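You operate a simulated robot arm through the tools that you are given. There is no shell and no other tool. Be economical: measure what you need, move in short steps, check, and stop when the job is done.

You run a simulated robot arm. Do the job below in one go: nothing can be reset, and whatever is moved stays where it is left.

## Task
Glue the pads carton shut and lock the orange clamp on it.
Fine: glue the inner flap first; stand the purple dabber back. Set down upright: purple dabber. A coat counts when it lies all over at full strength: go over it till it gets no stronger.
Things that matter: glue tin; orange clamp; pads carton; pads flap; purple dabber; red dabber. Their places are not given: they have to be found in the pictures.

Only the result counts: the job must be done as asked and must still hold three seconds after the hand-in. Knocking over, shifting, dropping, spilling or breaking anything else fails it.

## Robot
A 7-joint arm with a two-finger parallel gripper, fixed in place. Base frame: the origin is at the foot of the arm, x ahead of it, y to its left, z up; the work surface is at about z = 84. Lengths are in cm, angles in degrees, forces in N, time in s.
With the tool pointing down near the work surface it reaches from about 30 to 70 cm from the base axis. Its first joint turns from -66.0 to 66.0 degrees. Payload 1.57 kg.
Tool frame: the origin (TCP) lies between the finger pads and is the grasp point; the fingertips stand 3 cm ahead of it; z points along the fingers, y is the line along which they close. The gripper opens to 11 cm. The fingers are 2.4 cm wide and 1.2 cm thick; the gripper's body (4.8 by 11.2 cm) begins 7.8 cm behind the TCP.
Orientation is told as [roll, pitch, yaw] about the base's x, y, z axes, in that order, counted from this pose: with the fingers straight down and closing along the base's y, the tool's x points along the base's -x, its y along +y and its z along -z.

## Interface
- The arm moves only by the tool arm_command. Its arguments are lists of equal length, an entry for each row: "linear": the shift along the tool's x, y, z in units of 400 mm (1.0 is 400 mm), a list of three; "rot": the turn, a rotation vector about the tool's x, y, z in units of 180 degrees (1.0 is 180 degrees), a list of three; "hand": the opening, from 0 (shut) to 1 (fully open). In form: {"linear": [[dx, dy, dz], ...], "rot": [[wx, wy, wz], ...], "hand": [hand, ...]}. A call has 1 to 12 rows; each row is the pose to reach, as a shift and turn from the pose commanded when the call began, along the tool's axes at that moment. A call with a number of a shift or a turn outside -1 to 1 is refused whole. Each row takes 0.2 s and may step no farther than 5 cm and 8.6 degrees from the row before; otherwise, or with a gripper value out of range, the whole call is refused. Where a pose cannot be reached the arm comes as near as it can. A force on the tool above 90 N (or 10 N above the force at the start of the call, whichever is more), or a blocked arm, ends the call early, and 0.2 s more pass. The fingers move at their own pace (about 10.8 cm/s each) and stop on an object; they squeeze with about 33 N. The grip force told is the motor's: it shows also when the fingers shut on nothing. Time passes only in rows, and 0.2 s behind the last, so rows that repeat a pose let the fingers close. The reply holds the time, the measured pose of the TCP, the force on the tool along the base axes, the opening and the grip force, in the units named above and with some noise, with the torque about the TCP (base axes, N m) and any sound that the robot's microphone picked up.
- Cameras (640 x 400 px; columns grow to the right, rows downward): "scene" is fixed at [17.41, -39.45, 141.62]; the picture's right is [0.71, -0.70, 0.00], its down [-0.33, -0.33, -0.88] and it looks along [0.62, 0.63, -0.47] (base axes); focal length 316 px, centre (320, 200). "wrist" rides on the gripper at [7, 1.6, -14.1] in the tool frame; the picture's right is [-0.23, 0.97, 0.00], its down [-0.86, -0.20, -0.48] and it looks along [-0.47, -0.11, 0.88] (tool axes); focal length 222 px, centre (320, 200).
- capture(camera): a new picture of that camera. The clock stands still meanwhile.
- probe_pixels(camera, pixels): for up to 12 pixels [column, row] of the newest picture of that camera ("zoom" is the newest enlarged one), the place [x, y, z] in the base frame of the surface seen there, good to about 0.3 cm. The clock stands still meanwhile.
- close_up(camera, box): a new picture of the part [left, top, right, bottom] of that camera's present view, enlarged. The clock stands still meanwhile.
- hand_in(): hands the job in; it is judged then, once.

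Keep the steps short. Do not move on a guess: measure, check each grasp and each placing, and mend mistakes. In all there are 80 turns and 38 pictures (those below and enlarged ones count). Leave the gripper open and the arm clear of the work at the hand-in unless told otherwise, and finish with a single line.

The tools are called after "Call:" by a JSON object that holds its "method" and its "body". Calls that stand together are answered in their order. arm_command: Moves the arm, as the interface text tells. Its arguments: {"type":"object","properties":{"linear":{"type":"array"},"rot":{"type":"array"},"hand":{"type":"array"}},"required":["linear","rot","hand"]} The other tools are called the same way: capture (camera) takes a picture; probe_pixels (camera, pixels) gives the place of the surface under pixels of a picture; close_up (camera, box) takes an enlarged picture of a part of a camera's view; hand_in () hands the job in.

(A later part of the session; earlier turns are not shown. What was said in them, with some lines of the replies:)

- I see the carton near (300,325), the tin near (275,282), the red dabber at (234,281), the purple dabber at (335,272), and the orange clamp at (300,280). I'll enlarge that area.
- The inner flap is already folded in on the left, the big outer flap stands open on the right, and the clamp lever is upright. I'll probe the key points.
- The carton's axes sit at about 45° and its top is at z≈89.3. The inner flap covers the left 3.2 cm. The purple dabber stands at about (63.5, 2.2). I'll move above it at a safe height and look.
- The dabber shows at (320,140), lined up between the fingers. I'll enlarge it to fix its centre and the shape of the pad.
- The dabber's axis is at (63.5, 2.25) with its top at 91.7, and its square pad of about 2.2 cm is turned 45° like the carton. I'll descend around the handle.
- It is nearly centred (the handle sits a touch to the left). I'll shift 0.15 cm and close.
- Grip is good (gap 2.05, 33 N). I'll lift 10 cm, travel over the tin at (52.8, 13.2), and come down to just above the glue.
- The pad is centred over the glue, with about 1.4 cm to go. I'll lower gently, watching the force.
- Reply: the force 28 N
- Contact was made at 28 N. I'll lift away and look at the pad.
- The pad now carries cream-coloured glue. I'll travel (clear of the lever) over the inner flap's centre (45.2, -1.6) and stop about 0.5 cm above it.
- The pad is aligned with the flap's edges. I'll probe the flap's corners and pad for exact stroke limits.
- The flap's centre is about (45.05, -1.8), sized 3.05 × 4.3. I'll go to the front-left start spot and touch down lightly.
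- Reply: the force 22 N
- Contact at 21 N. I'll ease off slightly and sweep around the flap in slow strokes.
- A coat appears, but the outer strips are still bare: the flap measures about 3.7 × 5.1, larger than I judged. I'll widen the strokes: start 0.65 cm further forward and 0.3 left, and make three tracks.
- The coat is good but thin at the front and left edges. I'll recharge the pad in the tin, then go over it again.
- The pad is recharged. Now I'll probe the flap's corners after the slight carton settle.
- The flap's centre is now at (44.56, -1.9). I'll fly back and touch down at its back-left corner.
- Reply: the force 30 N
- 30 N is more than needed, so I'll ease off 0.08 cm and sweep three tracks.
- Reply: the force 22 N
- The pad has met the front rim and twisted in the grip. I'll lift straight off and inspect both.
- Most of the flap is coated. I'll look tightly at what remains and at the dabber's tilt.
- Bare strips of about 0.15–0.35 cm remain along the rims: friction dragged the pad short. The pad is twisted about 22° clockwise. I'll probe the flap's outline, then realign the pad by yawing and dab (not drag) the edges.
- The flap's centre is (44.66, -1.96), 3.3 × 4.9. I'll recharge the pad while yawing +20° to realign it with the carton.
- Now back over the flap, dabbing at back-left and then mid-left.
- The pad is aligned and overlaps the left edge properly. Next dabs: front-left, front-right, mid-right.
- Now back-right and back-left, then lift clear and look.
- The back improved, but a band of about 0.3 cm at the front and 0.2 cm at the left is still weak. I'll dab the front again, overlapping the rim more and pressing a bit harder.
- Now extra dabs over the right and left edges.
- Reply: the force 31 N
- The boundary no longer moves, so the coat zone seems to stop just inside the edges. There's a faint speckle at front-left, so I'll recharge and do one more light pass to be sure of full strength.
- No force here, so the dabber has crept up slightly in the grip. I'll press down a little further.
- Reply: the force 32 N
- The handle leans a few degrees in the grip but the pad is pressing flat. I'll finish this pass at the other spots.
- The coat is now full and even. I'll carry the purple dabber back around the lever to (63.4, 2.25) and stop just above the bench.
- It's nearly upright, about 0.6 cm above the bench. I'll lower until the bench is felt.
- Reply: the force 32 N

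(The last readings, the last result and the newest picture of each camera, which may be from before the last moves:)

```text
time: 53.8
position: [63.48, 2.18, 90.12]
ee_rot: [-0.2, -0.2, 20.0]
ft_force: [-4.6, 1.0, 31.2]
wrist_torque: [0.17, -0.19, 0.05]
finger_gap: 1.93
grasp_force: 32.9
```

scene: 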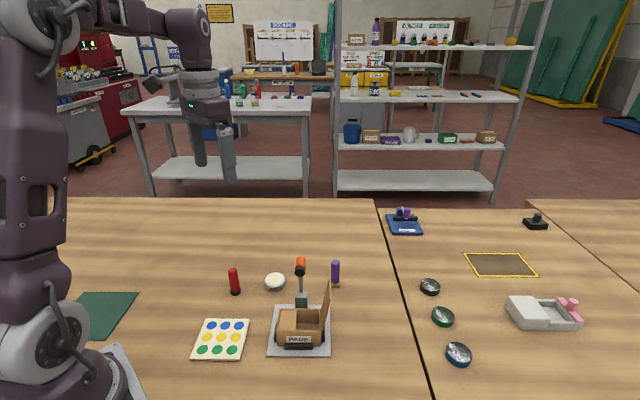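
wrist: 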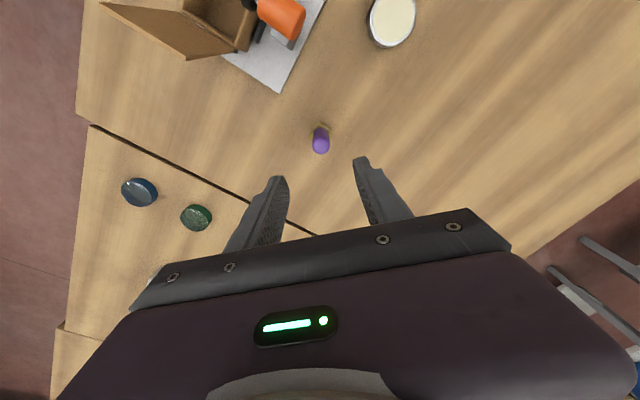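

Firmly on the bench. I'll ease the pressure, open slowly, and lift straight up.

Call:
{"method": "arm_command", "body": {"linear": [[0, 0, -0.003], [0, 0, -0.003], [0, 0, -0.003], [0, 0, -0.003], [0, 0, -0.003], [0, 0, -0.06], [0, 0, -0.15], [0, 0, -0.25]], "rot": [[0, 0, 0], [0, 0, 0], [0, 0, 0], [0, 0, 0], [0, 0, 0], [0, 0, 0], [0, 0, 0], [0, 0, 0]], "hand": [0.17, 0.2, 0.3, 0.5, 0.5, 0.5, 0.5, 0.5]}}

Call:
{"method": "capture", "body": {"camera": "wrist"}}

```text
time: 55.6
position: [63.41, 2.09, 100.15]
ee_rot: [0.1, 0.0, 20.0]
ft_force: [-0.4, 0.2, -0.1]
wrist_torque: [0.02, 0.01, -0.01]
finger_gap: 5.5
grasp_force: 0.0
```

```text
7 pictures are left
```

wrist: 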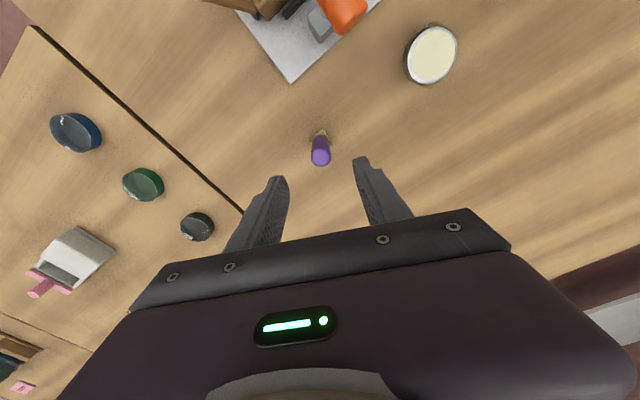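

The dabber stands upright. Next I'll swing the hand, fingers shut, to yaw -45° (tool x facing the flap) and move to a high spot outside the open flap.

Call:
{"method": "arm_command", "body": {"linear": [[0.029, -0.0302, -0.06], [0.058, -0.0604, -0.075], [0.0869, -0.0906, -0.075], [0.1158, -0.1209, -0.075], [0.1448, -0.1511, -0.075], [0.1737, -0.1813, -0.075], [0.2027, -0.2115, -0.075], [0.2316, -0.2417, -0.075]], "rot": [[0, 0, 0.0451], [0, 0, 0.0902], [0, 0, 0.1354], [0, 0, 0.1805], [0, 0, 0.2256], [0, 0, 0.2708], [0, 0, 0.3159], [0, 0, 0.361]], "hand": [0.3, 0, 0, 0, 0, 0, 0, 0]}}

```text
time: 57.4
position: [57.99, -10.18, 102.98]
ee_rot: [0.0, -0.1, -45.1]
ft_force: [0.7, 0.0, 0.9]
wrist_torque: [0.01, -0.03, 0.0]
finger_gap: 0.01
grasp_force: 21.3
```

I'll move to 6.5 cm outside the hinge line and lower so the fingertips are at z≈95.5.

Call:
{"method": "arm_command", "body": {"linear": [[0.0468, -0.0946, 0], [0.0468, -0.0946, 0.06], [0.0468, -0.0946, 0.1125], [0.0468, -0.0946, 0.1125]], "rot": [[0, 0, 0], [0, 0, 0], [0, 0, 0], [0, 0, 0]], "hand": [0, 0, 0, 0]}}

Call:
{"method": "close_up", "body": {"camera": "scene", "box": [250, 220, 400, 360]}}

```text
time: 58.4
position: [53.93, -11.22, 98.4]
ee_rot: [-0.1, -0.1, -45.0]
ft_force: [0.2, 0.7, 0.1]
wrist_torque: [0.0, -0.04, -0.01]
finger_gap: 0.0
grasp_force: 21.4
```

```text
2.86 times, centred on (325, 290) of scene
```

zoom: 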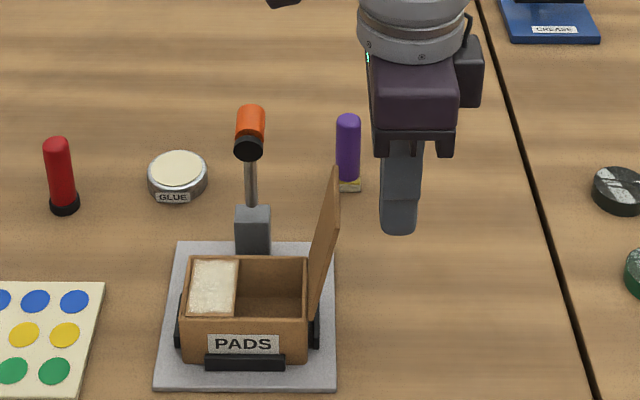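

All clear; the flap stands at (325,240) in the zoom, left of the fingers. I'll push it past vertical along an arc about its hinge.

Call:
{"method": "arm_command", "body": {"linear": [[0.0375, 0, 0], [0.06, 0, 0], [0.0825, 0, -0.008], [0.105, 0, -0.018], [0.1325, 0, -0.0275], [0.155, 0, -0.026], [0.1778, 0, -0.0215], [0.2, 0, -0.0135], [0.22, 0, -0.004], [0.239, 0, 0.009], [0.256, 0, 0.0238]], "rot": [[0, 0, 0], [0, 0, 0], [0, 0, 0], [0, 0, 0], [0, 0, 0], [0, 0, 0], [0, 0, 0], [0, 0, 0], [0, 0, 0], [0, 0, 0], [0, 0, 0]], "hand": [0, 0, 0, 0, 0, 0, 0, 0, 0, 0, 0]}}

Call:
{"method": "close_up", "body": {"camera": "scene", "box": [250, 230, 350, 350]}}

```text
time: 60.8
position: [46.75, -4.15, 97.64]
ee_rot: [-0.1, 0.0, -44.9]
ft_force: [-0.5, -0.6, 0.4]
wrist_torque: [-0.06, 0.0, 0.03]
finger_gap: 0.0
grasp_force: 21.2
```

```text
3.33 times, centred on (300, 290) of scene
```

zoom: 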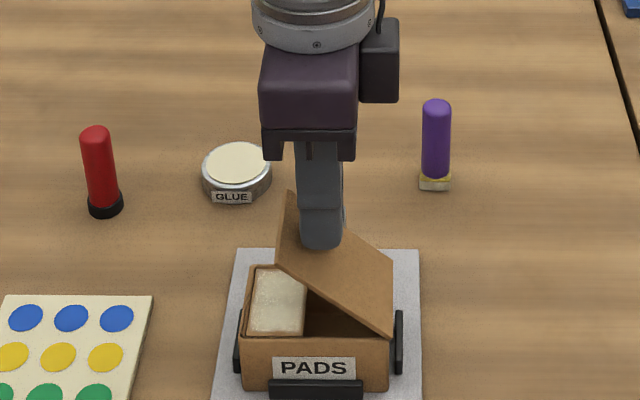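

The flap is following well. I'll continue the arc down and press it closed.

Call:
{"method": "arm_command", "body": {"linear": [[0.015, 0, 0.0175], [0.028, 0, 0.0362], [0.0355, 0, 0.05], [0.041, 0, 0.064], [0.0455, 0, 0.0785], [0.0488, 0, 0.0932], [0.0505, 0, 0.105], [0.052, 0, 0.114], [0.053, 0, 0.119], [0.053, 0, 0.122]], "rot": [[0, 0, 0], [0, 0, 0], [0, 0, 0], [0, 0, 0], [0, 0, 0], [0, 0, 0], [0, 0, 0], [0, 0, 0], [0, 0, 0], [0, 0, 0]], "hand": [0, 0, 0, 0, 0, 0, 0, 0, 0, 0]}}

```text
time: 63.0
position: [45.24, -2.69, 92.7]
ee_rot: [0.0, 0.0, -45.0]
ft_force: [0.3, -0.3, 0.0]
wrist_torque: [0.06, 0.02, -0.01]
finger_gap: 0.04
grasp_force: 20.6
```

No contact force yet. I'll press a bit lower in small steps.

Call:
{"method": "arm_command", "body": {"linear": [[0, 0, 0.003], [0, 0, 0.006], [0, 0, 0.0075], [0, 0, 0.0075]], "rot": [[0, 0, 0], [0, 0, 0], [0, 0, 0], [0, 0, 0]], "hand": [0, 0, 0, 0]}}

```text
time: 64.0
position: [45.26, -2.67, 92.53]
ee_rot: [0.2, -0.1, -45.0]
ft_force: [-6.9, 1.6, 41.8]
wrist_torque: [-0.28, -0.16, -0.05]
finger_gap: 0.0
grasp_force: 21.1
```

It presses shut at 42 N. I'll hold a moment, then lift and back off, with a look.

Call:
{"method": "arm_command", "body": {"linear": [[0, 0, -0.001], [0, 0, -0.001], [0, 0, -0.001], [0, 0, -0.001], [0, 0, -0.001], [0, 0, -0.001], [0, 0, -0.02], [0.03, -0.03, -0.1], [0.06, -0.09, -0.2]], "rot": [[0, 0, 0], [0, 0, 0], [0, 0, 0], [0, 0, 0], [0, 0, 0], [0, 0, 0], [0, 0, 0], [0, 0, 0], [0, 0, 0]], "hand": [0, 0, 0, 0, 0, 0, 0, 0, 0]}}

Call:
{"method": "close_up", "body": {"camera": "scene", "box": [260, 245, 350, 350]}}

```text
time: 66.0
position: [40.86, -3.63, 100.35]
ee_rot: [-0.2, 0.0, -44.9]
ft_force: [-0.3, -0.2, 0.0]
wrist_torque: [0.0, -0.02, -0.01]
finger_gap: 0.0
grasp_force: 21.4
```

```text
3.81 times, centred on (305, 298) of scene
```

zoom: 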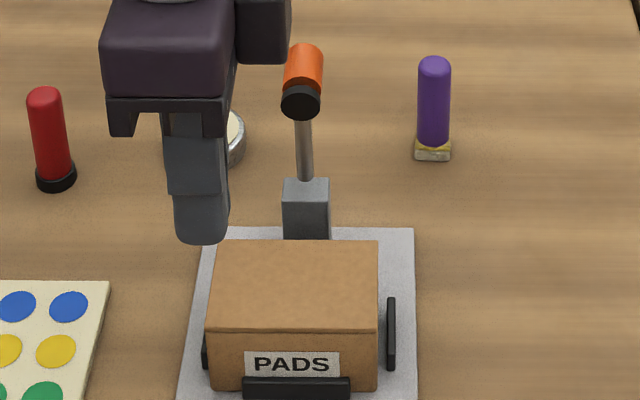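

The carton is shut flat. Next is the clamp: I'll probe its lever from this picture.

Call:
{"method": "probe_pixels", "body": {"camera": "zoom", "pixels": [[304, 48], [304, 60], [304, 78], [288, 70], [321, 70], [300, 92], [300, 112], [304, 135], [306, 175], [300, 184], [320, 184], [295, 285]]}}

Call:
{"method": "arm_command", "body": {"linear": [[0, 0, -0.06], [-0.02, 0.06, -0.115], [-0.045, 0.17, -0.115], [-0.07, 0.28, -0.115], [-0.1043, 0.3835, -0.115], [-0.1043, 0.3835, -0.115]], "rot": [[0, 0, 0], [0, 0, 0], [0, 0, 0], [0, 0, 0], [0, 0, 0], [0, 0, 0]], "hand": [0, 0, 0, 0, 0, 0]}}

```text
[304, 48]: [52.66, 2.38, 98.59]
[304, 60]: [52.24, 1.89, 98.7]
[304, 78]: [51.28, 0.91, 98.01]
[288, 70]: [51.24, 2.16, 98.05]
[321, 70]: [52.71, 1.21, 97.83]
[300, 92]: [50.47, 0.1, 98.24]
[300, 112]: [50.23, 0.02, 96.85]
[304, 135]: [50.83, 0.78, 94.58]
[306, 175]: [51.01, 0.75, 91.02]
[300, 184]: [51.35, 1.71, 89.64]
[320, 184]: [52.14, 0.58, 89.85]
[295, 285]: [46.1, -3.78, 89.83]
```

```text
time: 67.4
position: [54.87, 4.41, 104.76]
ee_rot: [-0.1, 0.0, -44.9]
ft_force: [1.0, 0.7, 0.3]
wrist_torque: [0.01, 0.01, 0.02]
finger_gap: 0.0
grasp_force: 21.0
```

The head's axis is at z≈97.6, with the orange end facing back. I'll lower behind the handle and push it over along its arc as far as about 55°.

Call:
{"method": "arm_command", "body": {"linear": [[0, 0, 0.06], [0, 0, 0.1218], [-0.02, 0, 0.1218], [-0.0375, 0, 0.1218], [-0.0685, 0, 0.1105], [-0.1018, 0, 0.1045], [-0.1368, 0, 0.1038], [-0.1703, 0, 0.1115]], "rot": [[0, 0, 0], [0, 0, 0], [0, 0, 0], [0, 0, 0], [0, 0, 0], [0, 0, 0], [0, 0, 0], [0, 0, 0]], "hand": [0, 0, 0, 0, 0, 0, 0, 0]}}

```text
time: 69.2
position: [59.62, -0.51, 100.43]
ee_rot: [0.0, 0.0, -44.9]
ft_force: [0.7, -0.6, -0.2]
wrist_torque: [-0.03, 0.0, 0.01]
finger_gap: 0.0
grasp_force: 21.1
```

My mistake: I pushed along tool x instead of y, but nothing was touched (the tips passed at z 97). I'll return along the same line and push along -y.

Call:
{"method": "arm_command", "body": {"linear": [[0.085, 0, -0.005], [0.1703, 0, 0], [0.1703, 0, 0.0103]], "rot": [[0, 0, 0], [0, 0, 0], [0, 0, 0]], "hand": [0, 0, 0]}}

```text
time: 70.0
position: [54.67, 4.48, 100.07]
ee_rot: [0.0, 0.0, -45.0]
ft_force: [-0.2, 0.1, 0.1]
wrist_torque: [0.0, 0.01, 0.04]
finger_gap: 0.0
grasp_force: 21.7
```

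Call:
{"method": "arm_command", "body": {"linear": [[0, -0.02, 0], [0, -0.0375, 0], [0, -0.053, -0.006], [0, -0.0685, -0.0113], [0, -0.085, -0.0145], [0, -0.1018, -0.0173], [0, -0.12, -0.018], [0, -0.1368, -0.018], [0, -0.154, -0.0145], [0, -0.1703, -0.0103]], "rot": [[0, 0, 0], [0, 0, 0], [0, 0, 0], [0, 0, 0], [0, 0, 0], [0, 0, 0], [0, 0, 0], [0, 0, 0], [0, 0, 0], [0, 0, 0]], "hand": [0, 0, 0, 0, 0, 0, 0, 0, 0, 0]}}

Call:
{"method": "close_up", "body": {"camera": "scene", "box": [260, 230, 360, 350]}}

```text
time: 72.2
position: [49.91, -0.42, 100.53]
ee_rot: [0.1, 0.0, -45.1]
ft_force: [-0.1, 0.1, 0.5]
wrist_torque: [-0.01, -0.01, 0.01]
finger_gap: 0.0
grasp_force: 21.5
```

```text
3.33 times, centred on (310, 290) of scene
```

zoom: 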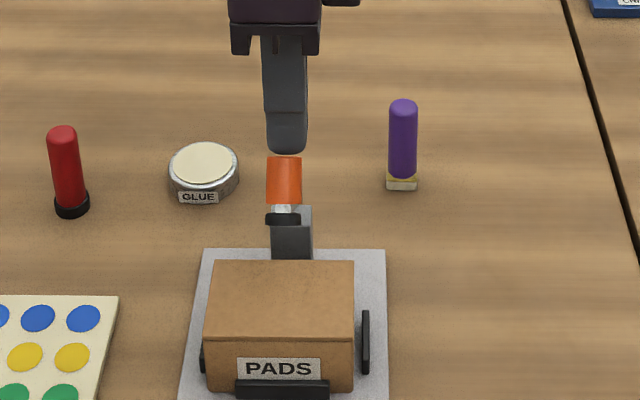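

The lever is following. I'll probe where its parts are now.

Call:
{"method": "probe_pixels", "body": {"camera": "zoom", "pixels": [[284, 158], [284, 165], [284, 180], [284, 195], [283, 210], [283, 219], [270, 217], [292, 235], [300, 212], [285, 145], [280, 300]]}}

```text
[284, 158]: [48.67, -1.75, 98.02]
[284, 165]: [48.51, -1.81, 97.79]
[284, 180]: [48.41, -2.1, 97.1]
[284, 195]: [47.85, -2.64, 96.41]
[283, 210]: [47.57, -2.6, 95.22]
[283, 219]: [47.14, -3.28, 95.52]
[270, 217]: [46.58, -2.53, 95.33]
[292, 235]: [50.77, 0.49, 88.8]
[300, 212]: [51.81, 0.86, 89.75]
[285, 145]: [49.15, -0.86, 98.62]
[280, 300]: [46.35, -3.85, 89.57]
```

The head is at about 48°, as predicted. I'll continue the arc to about 80°.

Call:
{"method": "arm_command", "body": {"linear": [[0, -0.0342, 0.0123], [0, -0.0505, 0.0208], [0, -0.0735, 0.038], [0, -0.0922, 0.0563], [0, -0.105, 0.071], [0, -0.1162, 0.086], [0, -0.1162, 0.086]], "rot": [[0, 0, 0], [0, 0, 0], [0, 0, 0], [0, 0, 0], [0, 0, 0], [0, 0, 0], [0, 0, 0]], "hand": [0, 0, 0, 0, 0, 0, 0]}}

```text
time: 73.8
position: [46.74, -3.61, 97.03]
ee_rot: [0.0, 0.0, -45.0]
ft_force: [-0.7, -0.1, 0.2]
wrist_torque: [0.01, 0.0, 0.01]
finger_gap: 0.01
grasp_force: 21.3
```

No force yet. I'll press down in small steps over the head.

Call:
{"method": "arm_command", "body": {"linear": [[0, -0.006, 0.0125], [0, -0.011, 0.022], [0, -0.014, 0.03], [0, -0.016, 0.036], [0, -0.016, 0.042], [0, -0.016, 0.048]], "rot": [[0, 0, 0], [0, 0, 0], [0, 0, 0], [0, 0, 0], [0, 0, 0], [0, 0, 0]], "hand": [0, 0, 0, 0, 0, 0]}}

Call:
{"method": "close_up", "body": {"camera": "scene", "box": [260, 250, 350, 350]}}

```text
time: 74.5
position: [46.62, -3.86, 96.65]
ee_rot: [0.5, -0.1, -44.9]
ft_force: [-13.3, 6.4, 46.2]
wrist_torque: [0.35, 0.51, 0.03]
finger_gap: 0.0
grasp_force: 20.8
stopped in row 3: the force on the tool passed its limit (the readings are from after the stop); the commanded pose is now the measured one
```

```text
4.00 times, centred on (305, 300) of scene
```

zoom: 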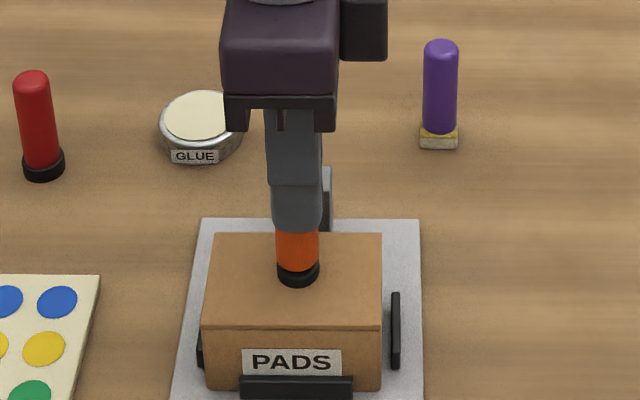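

The lever is down on the carton, and the push passed 90 N with no click heard. I'll probe the head and rod to judge its angle.

Call:
{"method": "probe_pixels", "body": {"camera": "zoom", "pixels": [[297, 235], [297, 250], [297, 262], [297, 272], [297, 281], [297, 290], [250, 260], [350, 260], [327, 185], [326, 215]]}}

```text
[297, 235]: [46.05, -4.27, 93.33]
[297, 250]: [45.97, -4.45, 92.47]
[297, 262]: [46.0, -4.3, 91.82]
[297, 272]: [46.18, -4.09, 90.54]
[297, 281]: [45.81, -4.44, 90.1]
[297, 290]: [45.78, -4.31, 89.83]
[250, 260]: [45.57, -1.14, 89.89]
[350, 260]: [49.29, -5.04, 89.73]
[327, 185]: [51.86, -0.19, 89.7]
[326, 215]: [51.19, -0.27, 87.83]
```

The black foot touches the carton top (z≈89.9). I'll press on slowly in fine steps and listen for the lock.

Call:
{"method": "arm_command", "body": {"linear": [[0, 0, 0.001], [0, 0, 0.002], [0, 0, 0.003], [0, 0, 0.004], [0, 0, 0.005], [0, 0, 0.006]], "rot": [[0, 0, 0], [0, 0, 0], [0, 0, 0], [0, 0, 0], [0, 0, 0], [0, 0, 0]], "hand": [0, 0, 0, 0, 0, 0]}}

```text
time: 75.4
position: [46.57, -3.77, 96.62]
ee_rot: [0.6, -0.2, -44.9]
ft_force: [-13.3, 6.0, 41.9]
wrist_torque: [0.33, 0.54, -0.02]
finger_gap: 0.0
grasp_force: 21.7
stopped in row 4: the force on the tool passed its limit (the readings are from after the stop); the commanded pose is now the measured one
```

It's rigidly stopped with no sound. I'll lift clear and take a close look at the head from above.

Call:
{"method": "arm_command", "body": {"linear": [[0, 0, -0.01], [0, 0, -0.08], [-0.04, -0.04, -0.15]], "rot": [[0, 0, 0], [0, 0, 0], [0, 0, 0]], "hand": [0, 0, 0.6]}}

Call:
{"method": "close_up", "body": {"camera": "scene", "box": [275, 280, 325, 335]}}

```text
time: 76.2
position: [46.64, -6.18, 102.6]
ee_rot: [0.6, -0.2, -44.9]
ft_force: [0.0, -0.5, -0.1]
wrist_torque: [0.03, 0.0, -0.01]
finger_gap: 6.61
grasp_force: 0.0
```

```text
7.27 times, centred on (300, 308) of scene
```

zoom: 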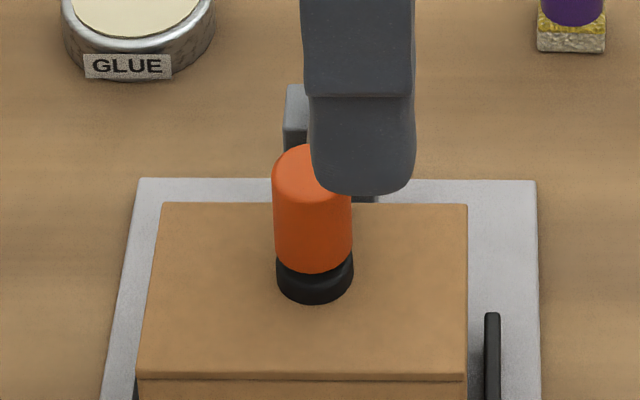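

The lever lies flat with its foot on the carton. To test whether it's locked I'll grip the orange head and feel; first, probe its exact axis.

Call:
{"method": "probe_pixels", "body": {"camera": "zoom", "pixels": [[300, 155], [290, 175], [300, 185], [312, 220], [312, 262], [315, 285], [315, 300], [276, 220], [348, 220], [200, 280], [420, 280], [300, 110]]}}

```text
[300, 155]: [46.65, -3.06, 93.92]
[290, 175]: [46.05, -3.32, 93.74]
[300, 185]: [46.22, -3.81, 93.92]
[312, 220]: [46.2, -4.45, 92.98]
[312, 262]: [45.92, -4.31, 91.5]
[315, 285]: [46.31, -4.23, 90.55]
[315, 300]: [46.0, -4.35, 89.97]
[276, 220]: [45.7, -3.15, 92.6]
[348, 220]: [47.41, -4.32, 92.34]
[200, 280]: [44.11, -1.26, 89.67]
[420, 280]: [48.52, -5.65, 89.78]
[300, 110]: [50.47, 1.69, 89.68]
```

I'll come down over the head with fingers open (tips at z≈91.9) and grip it.

Call:
{"method": "arm_command", "body": {"linear": [[0.0407, 0.0453, 0], [0.0407, 0.0453, 0.09], [0.0407, 0.0453, 0.16], [0.0407, 0.0453, 0.1925], [0.0407, 0.0453, 0.1925], [0.0407, 0.0453, 0.1925], [0.0407, 0.0453, 0.1925], [0.0407, 0.0453, 0.1925]], "rot": [[0, 0, 0], [0, 0, 0], [0, 0, 0], [0, 0, 0], [0, 0, 0], [0, 0, 0], [0, 0, 0], [0, 0, 0]], "hand": [0.6, 0.6, 0.6, 0.6, 0.4, 0.1, 0.1, 0.1]}}

```text
time: 78.0
position: [46.75, -3.67, 94.65]
ee_rot: [0.4, -0.1, -44.9]
ft_force: [3.4, 2.5, -9.6]
wrist_torque: [-0.45, 0.26, -0.03]
finger_gap: 2.13
grasp_force: 34.5
```

Gripped (gap 2.13). Next is a gentle lift test of 0.2 cm.

Call:
{"method": "arm_command", "body": {"linear": [[0, 0, -0.002], [0, 0, -0.004], [0, 0, -0.004]], "rot": [[0, 0, 0], [0, 0, 0], [0, 0, 0]], "hand": [0.1, 0.1, 0.1]}}

```text
time: 78.8
position: [46.84, -3.57, 94.93]
ee_rot: [0.6, -0.2, -44.9]
ft_force: [6.4, 10.2, -18.9]
wrist_torque: [-0.37, 0.55, -0.03]
finger_gap: 2.2
grasp_force: 34.6
```

It resists with about 19 N, where the free lever gave almost none. To be sure, I'll lift a little more; the lever can be pressed shut again if it yields.

Call:
{"method": "arm_command", "body": {"linear": [[0, 0, -0.002], [0, 0, -0.004], [0, 0, -0.006], [0, 0, -0.006]], "rot": [[0, 0, 0], [0, 0, 0], [0, 0, 0], [0, 0, 0]], "hand": [0.1, 0.1, 0.1, 0.1]}}

```text
time: 79.8
position: [46.85, -3.64, 95.17]
ee_rot: [0.7, -0.4, -44.8]
ft_force: [18.3, 28.3, -26.6]
wrist_torque: [-0.1, 0.16, -0.03]
finger_gap: 2.25
grasp_force: 34.7
```

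The grip along the swing plane could itself cause this, so the test is unclear. I'll go back down, release, lift off, and turn 90° so the fingers close across the swing plane.

Call:
{"method": "arm_command", "body": {"linear": [[0, 0, 0.005], [0, 0, 0.01], [0, 0, 0.01], [0, 0, 0.01], [0, 0, -0.04], [0, 0, -0.12]], "rot": [[0, 0, 0], [0, 0, 0], [0, 0, 0], [0, 0, 0], [0, 0, 0], [0, 0, 0]], "hand": [0.1, 0.1, 0.4, 0.6, 0.6, 0.6]}}

Call:
{"method": "arm_command", "body": {"linear": [[0, 0, 0], [0, 0, 0], [0, 0, 0], [0, 0, 0], [0, 0, 0], [0, 0, 0], [0, 0, 0], [0, 0, 0], [0, 0, 0], [0, 0, 0], [0, 0, 0]], "rot": [[0, 0, -0.0455], [0, 0, -0.091], [0, 0, -0.1364], [0, 0, -0.1818], [0, 0, -0.2273], [0, 0, -0.2727], [0, 0, -0.3182], [0, 0, -0.3636], [0, 0, -0.4091], [0, 0, -0.4545], [0, 0, -0.5]], "hand": [0.6, 0.6, 0.6, 0.6, 0.6, 0.6, 0.6, 0.6, 0.6, 0.6, 0.6]}}

```text
time: 81.2
position: [46.65, -3.76, 99.89]
ee_rot: [0.5, -0.3, -44.9]
ft_force: [-0.3, -1.1, -0.5]
wrist_torque: [-0.03, -0.03, -0.02]
finger_gap: 6.58
grasp_force: 0.0
```

```text
time: 83.6
position: [46.7, -3.58, 99.97]
ee_rot: [-0.3, -0.6, 45.3]
ft_force: [-0.3, 0.3, 0.2]
wrist_torque: [0.0, -0.02, -0.04]
finger_gap: 6.6
grasp_force: 0.1
```

Now descend and grip across the swing plane.

Call:
{"method": "arm_command", "body": {"linear": [[0, 0, 0.08], [0, 0, 0.13], [0, 0, 0.1475], [0, 0, 0.1475], [0, 0, 0.1475], [0, 0, 0.1475], [0, 0, 0.1475]], "rot": [[0, 0, 0], [0, 0, 0], [0, 0, 0], [0, 0, 0], [0, 0, 0], [0, 0, 0], [0, 0, 0]], "hand": [0.6, 0.6, 0.6, 0.4, 0.1, 0.1, 0.1]}}

Call:
{"method": "arm_command", "body": {"linear": [[0, 0, -0.002], [0, 0, -0.004], [0, 0, -0.006], [0, 0, -0.008], [0, 0, -0.008]], "rot": [[0, 0, 0], [0, 0, 0], [0, 0, 0], [0, 0, 0], [0, 0, 0]], "hand": [0.1, 0.1, 0.1, 0.1, 0.1]}}

```text
time: 85.2
position: [46.67, -3.44, 94.08]
ee_rot: [-0.2, -0.5, 45.1]
ft_force: [-4.8, 7.8, -3.2]
wrist_torque: [0.49, 0.6, -0.03]
finger_gap: 2.1
grasp_force: 34.9
```

```text
time: 86.4
position: [46.63, -3.59, 94.41]
ee_rot: [-0.1, -0.5, 45.1]
ft_force: [-16.3, 24.4, -15.2]
wrist_torque: [0.3, 1.23, 0.01]
finger_gap: 2.1
grasp_force: 34.1
```

It still resists in this orientation. I'll lift to 1 cm in total: a free lever would follow, a locked one makes the fingers slip.

Call:
{"method": "arm_command", "body": {"linear": [[0, 0, -0.005], [0, 0, -0.01], [0, 0, -0.015], [0, 0, -0.02], [0, 0, -0.02]], "rot": [[0, 0, 0], [0, 0, 0], [0, 0, 0], [0, 0, 0], [0, 0, 0]], "hand": [0.1, 0.1, 0.1, 0.1, 0.1]}}

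```text
time: 87.6
position: [46.74, -3.51, 95.26]
ee_rot: [-0.1, -0.6, 45.0]
ft_force: [-19.2, 33.9, -14.9]
wrist_torque: [0.55, 1.23, 0.0]
finger_gap: 2.11
grasp_force: 34.5
```

The force saturates (fingers slipping) rather than the lever following freely. I'll release, back away, and look at it with the last picture, using probes.

Call:
{"method": "arm_command", "body": {"linear": [[0, 0, 0], [0, 0, 0], [0, 0, 0], [0, 0, -0.06], [0, 0, -0.16], [0.05, 0, -0.25], [0.12, 0.08, -0.3], [0.16, 0.17, -0.32]], "rot": [[0, 0, 0], [0, 0, 0], [0, 0, 0], [0, 0, 0], [0, 0, 0], [0, 0, 0], [0, 0, 0], [0, 0, 0]], "hand": [0.3, 0.6, 0.7, 0.7, 0.7, 0.8, 1, 1]}}

Call:
{"method": "capture", "body": {"camera": "scene"}}

```text
time: 89.4
position: [37.16, -3.48, 108.09]
ee_rot: [-0.2, -0.6, 45.0]
ft_force: [0.1, -0.2, -0.3]
wrist_torque: [-0.02, -0.05, 0.03]
finger_gap: 10.98
grasp_force: 0.0
```

```text
0 pictures are left
```

scene: 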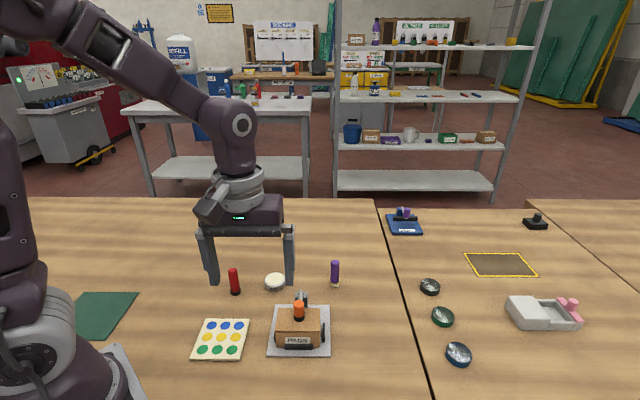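

Call:
{"method": "probe_pixels", "body": {"camera": "scene", "pixels": [[298, 302], [298, 305], [298, 309], [298, 313], [299, 316], [299, 319], [298, 323], [290, 318], [310, 318], [335, 263], [302, 298], [298, 293]]}}

```text
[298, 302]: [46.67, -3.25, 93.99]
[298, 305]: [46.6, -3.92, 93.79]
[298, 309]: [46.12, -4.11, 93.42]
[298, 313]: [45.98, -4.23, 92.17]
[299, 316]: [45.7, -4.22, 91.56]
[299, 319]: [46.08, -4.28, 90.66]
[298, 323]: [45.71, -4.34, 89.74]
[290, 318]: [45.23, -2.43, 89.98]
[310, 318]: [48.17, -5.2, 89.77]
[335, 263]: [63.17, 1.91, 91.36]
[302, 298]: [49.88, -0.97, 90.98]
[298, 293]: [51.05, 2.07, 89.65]
```

The head is unmoved (top z≈93.9, foot on the lid) even after the 1 cm pull. As insurance I'll press once more, squarely on the head's centre, with shut fingers.

Call:
{"method": "arm_command", "body": {"linear": [[-0.05, -0.09, 0], [-0.11, -0.13, 0.02], [-0.167, -0.1706, 0.07], [-0.167, -0.1706, 0.17], [-0.167, -0.1706, 0.24], [-0.167, -0.1706, 0.262], [-0.167, -0.1706, 0.268], [-0.167, -0.1706, 0.272], [-0.167, -0.1706, 0.275], [-0.167, -0.1706, 0.278], [-0.167, -0.1706, 0.281], [-0.167, -0.1706, 0.284]], "rot": [[0, 0, 0], [0, 0, 0], [0, 0, 0], [0, 0, 0], [0, 0, 0], [0, 0, 0], [0, 0, 0], [0, 0, 0], [0, 0, 0], [0, 0, 0], [0, 0, 0], [0, 0, 0]], "hand": [0.4, 0, 0, 0, 0, 0, 0, 0, 0, 0, 0, 0]}}

```text
time: 92.0
position: [46.98, -3.39, 96.74]
ee_rot: [-0.3, -0.6, 45.1]
ft_force: [-0.2, -0.3, 5.4]
wrist_torque: [-0.01, 0.09, -0.02]
finger_gap: 0.01
grasp_force: 21.1
```

Call:
{"method": "arm_command", "body": {"linear": [[0, 0, 0.001], [0, 0, 0.002], [0, 0, 0.003], [0, 0, 0.004], [0, 0, 0.005], [0, 0, 0.006], [0, 0, 0.007], [0, 0, 0.008]], "rot": [[0, 0, 0], [0, 0, 0], [0, 0, 0], [0, 0, 0], [0, 0, 0], [0, 0, 0], [0, 0, 0], [0, 0, 0]], "hand": [0, 0, 0, 0, 0, 0, 0, 0]}}

```text
time: 93.8
position: [47.0, -3.48, 96.66]
ee_rot: [-0.5, -0.7, 45.0]
ft_force: [-14.1, 7.5, 79.6]
wrist_torque: [0.28, 0.43, 0.24]
finger_gap: 0.02
grasp_force: 21.2
```

Rigid at 80 N and at the same height as before, so it's fully seated. I'll lift off, open and move clear.

Call:
{"method": "arm_command", "body": {"linear": [[0, 0, -0.01], [0, 0, -0.1], [0, 0, -0.2], [0.06, 0.06, -0.27], [0.12, 0.12, -0.32], [0.16, 0.17, -0.36]], "rot": [[0, 0, 0], [0, 0, 0], [0, 0, 0], [0, 0, 0], [0, 0, 0], [0, 0, 0]], "hand": [0, 0, 0.3, 0.6, 1, 1]}}

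```text
time: 95.2
position: [37.54, -3.19, 110.76]
ee_rot: [-0.3, -0.6, 45.2]
ft_force: [0.0, 0.3, 0.1]
wrist_torque: [0.01, -0.03, 0.02]
finger_gap: 10.97
grasp_force: 0.1
```

The arm is clear and the gripper open, so I'm handing in.

Call:
{"method": "hand_in", "body": {}}

```text
The job is handed in.
```

The pads carton is glued and shut, the purple dabber stands upright back in its place, and the orange clamp is down and resisted a 1 cm pull, though I heard no lock click; a thin strip at the inner flap's edges looked weaker until the last pass, and the carton shifted about 0.3 cm in its holder during gluing.
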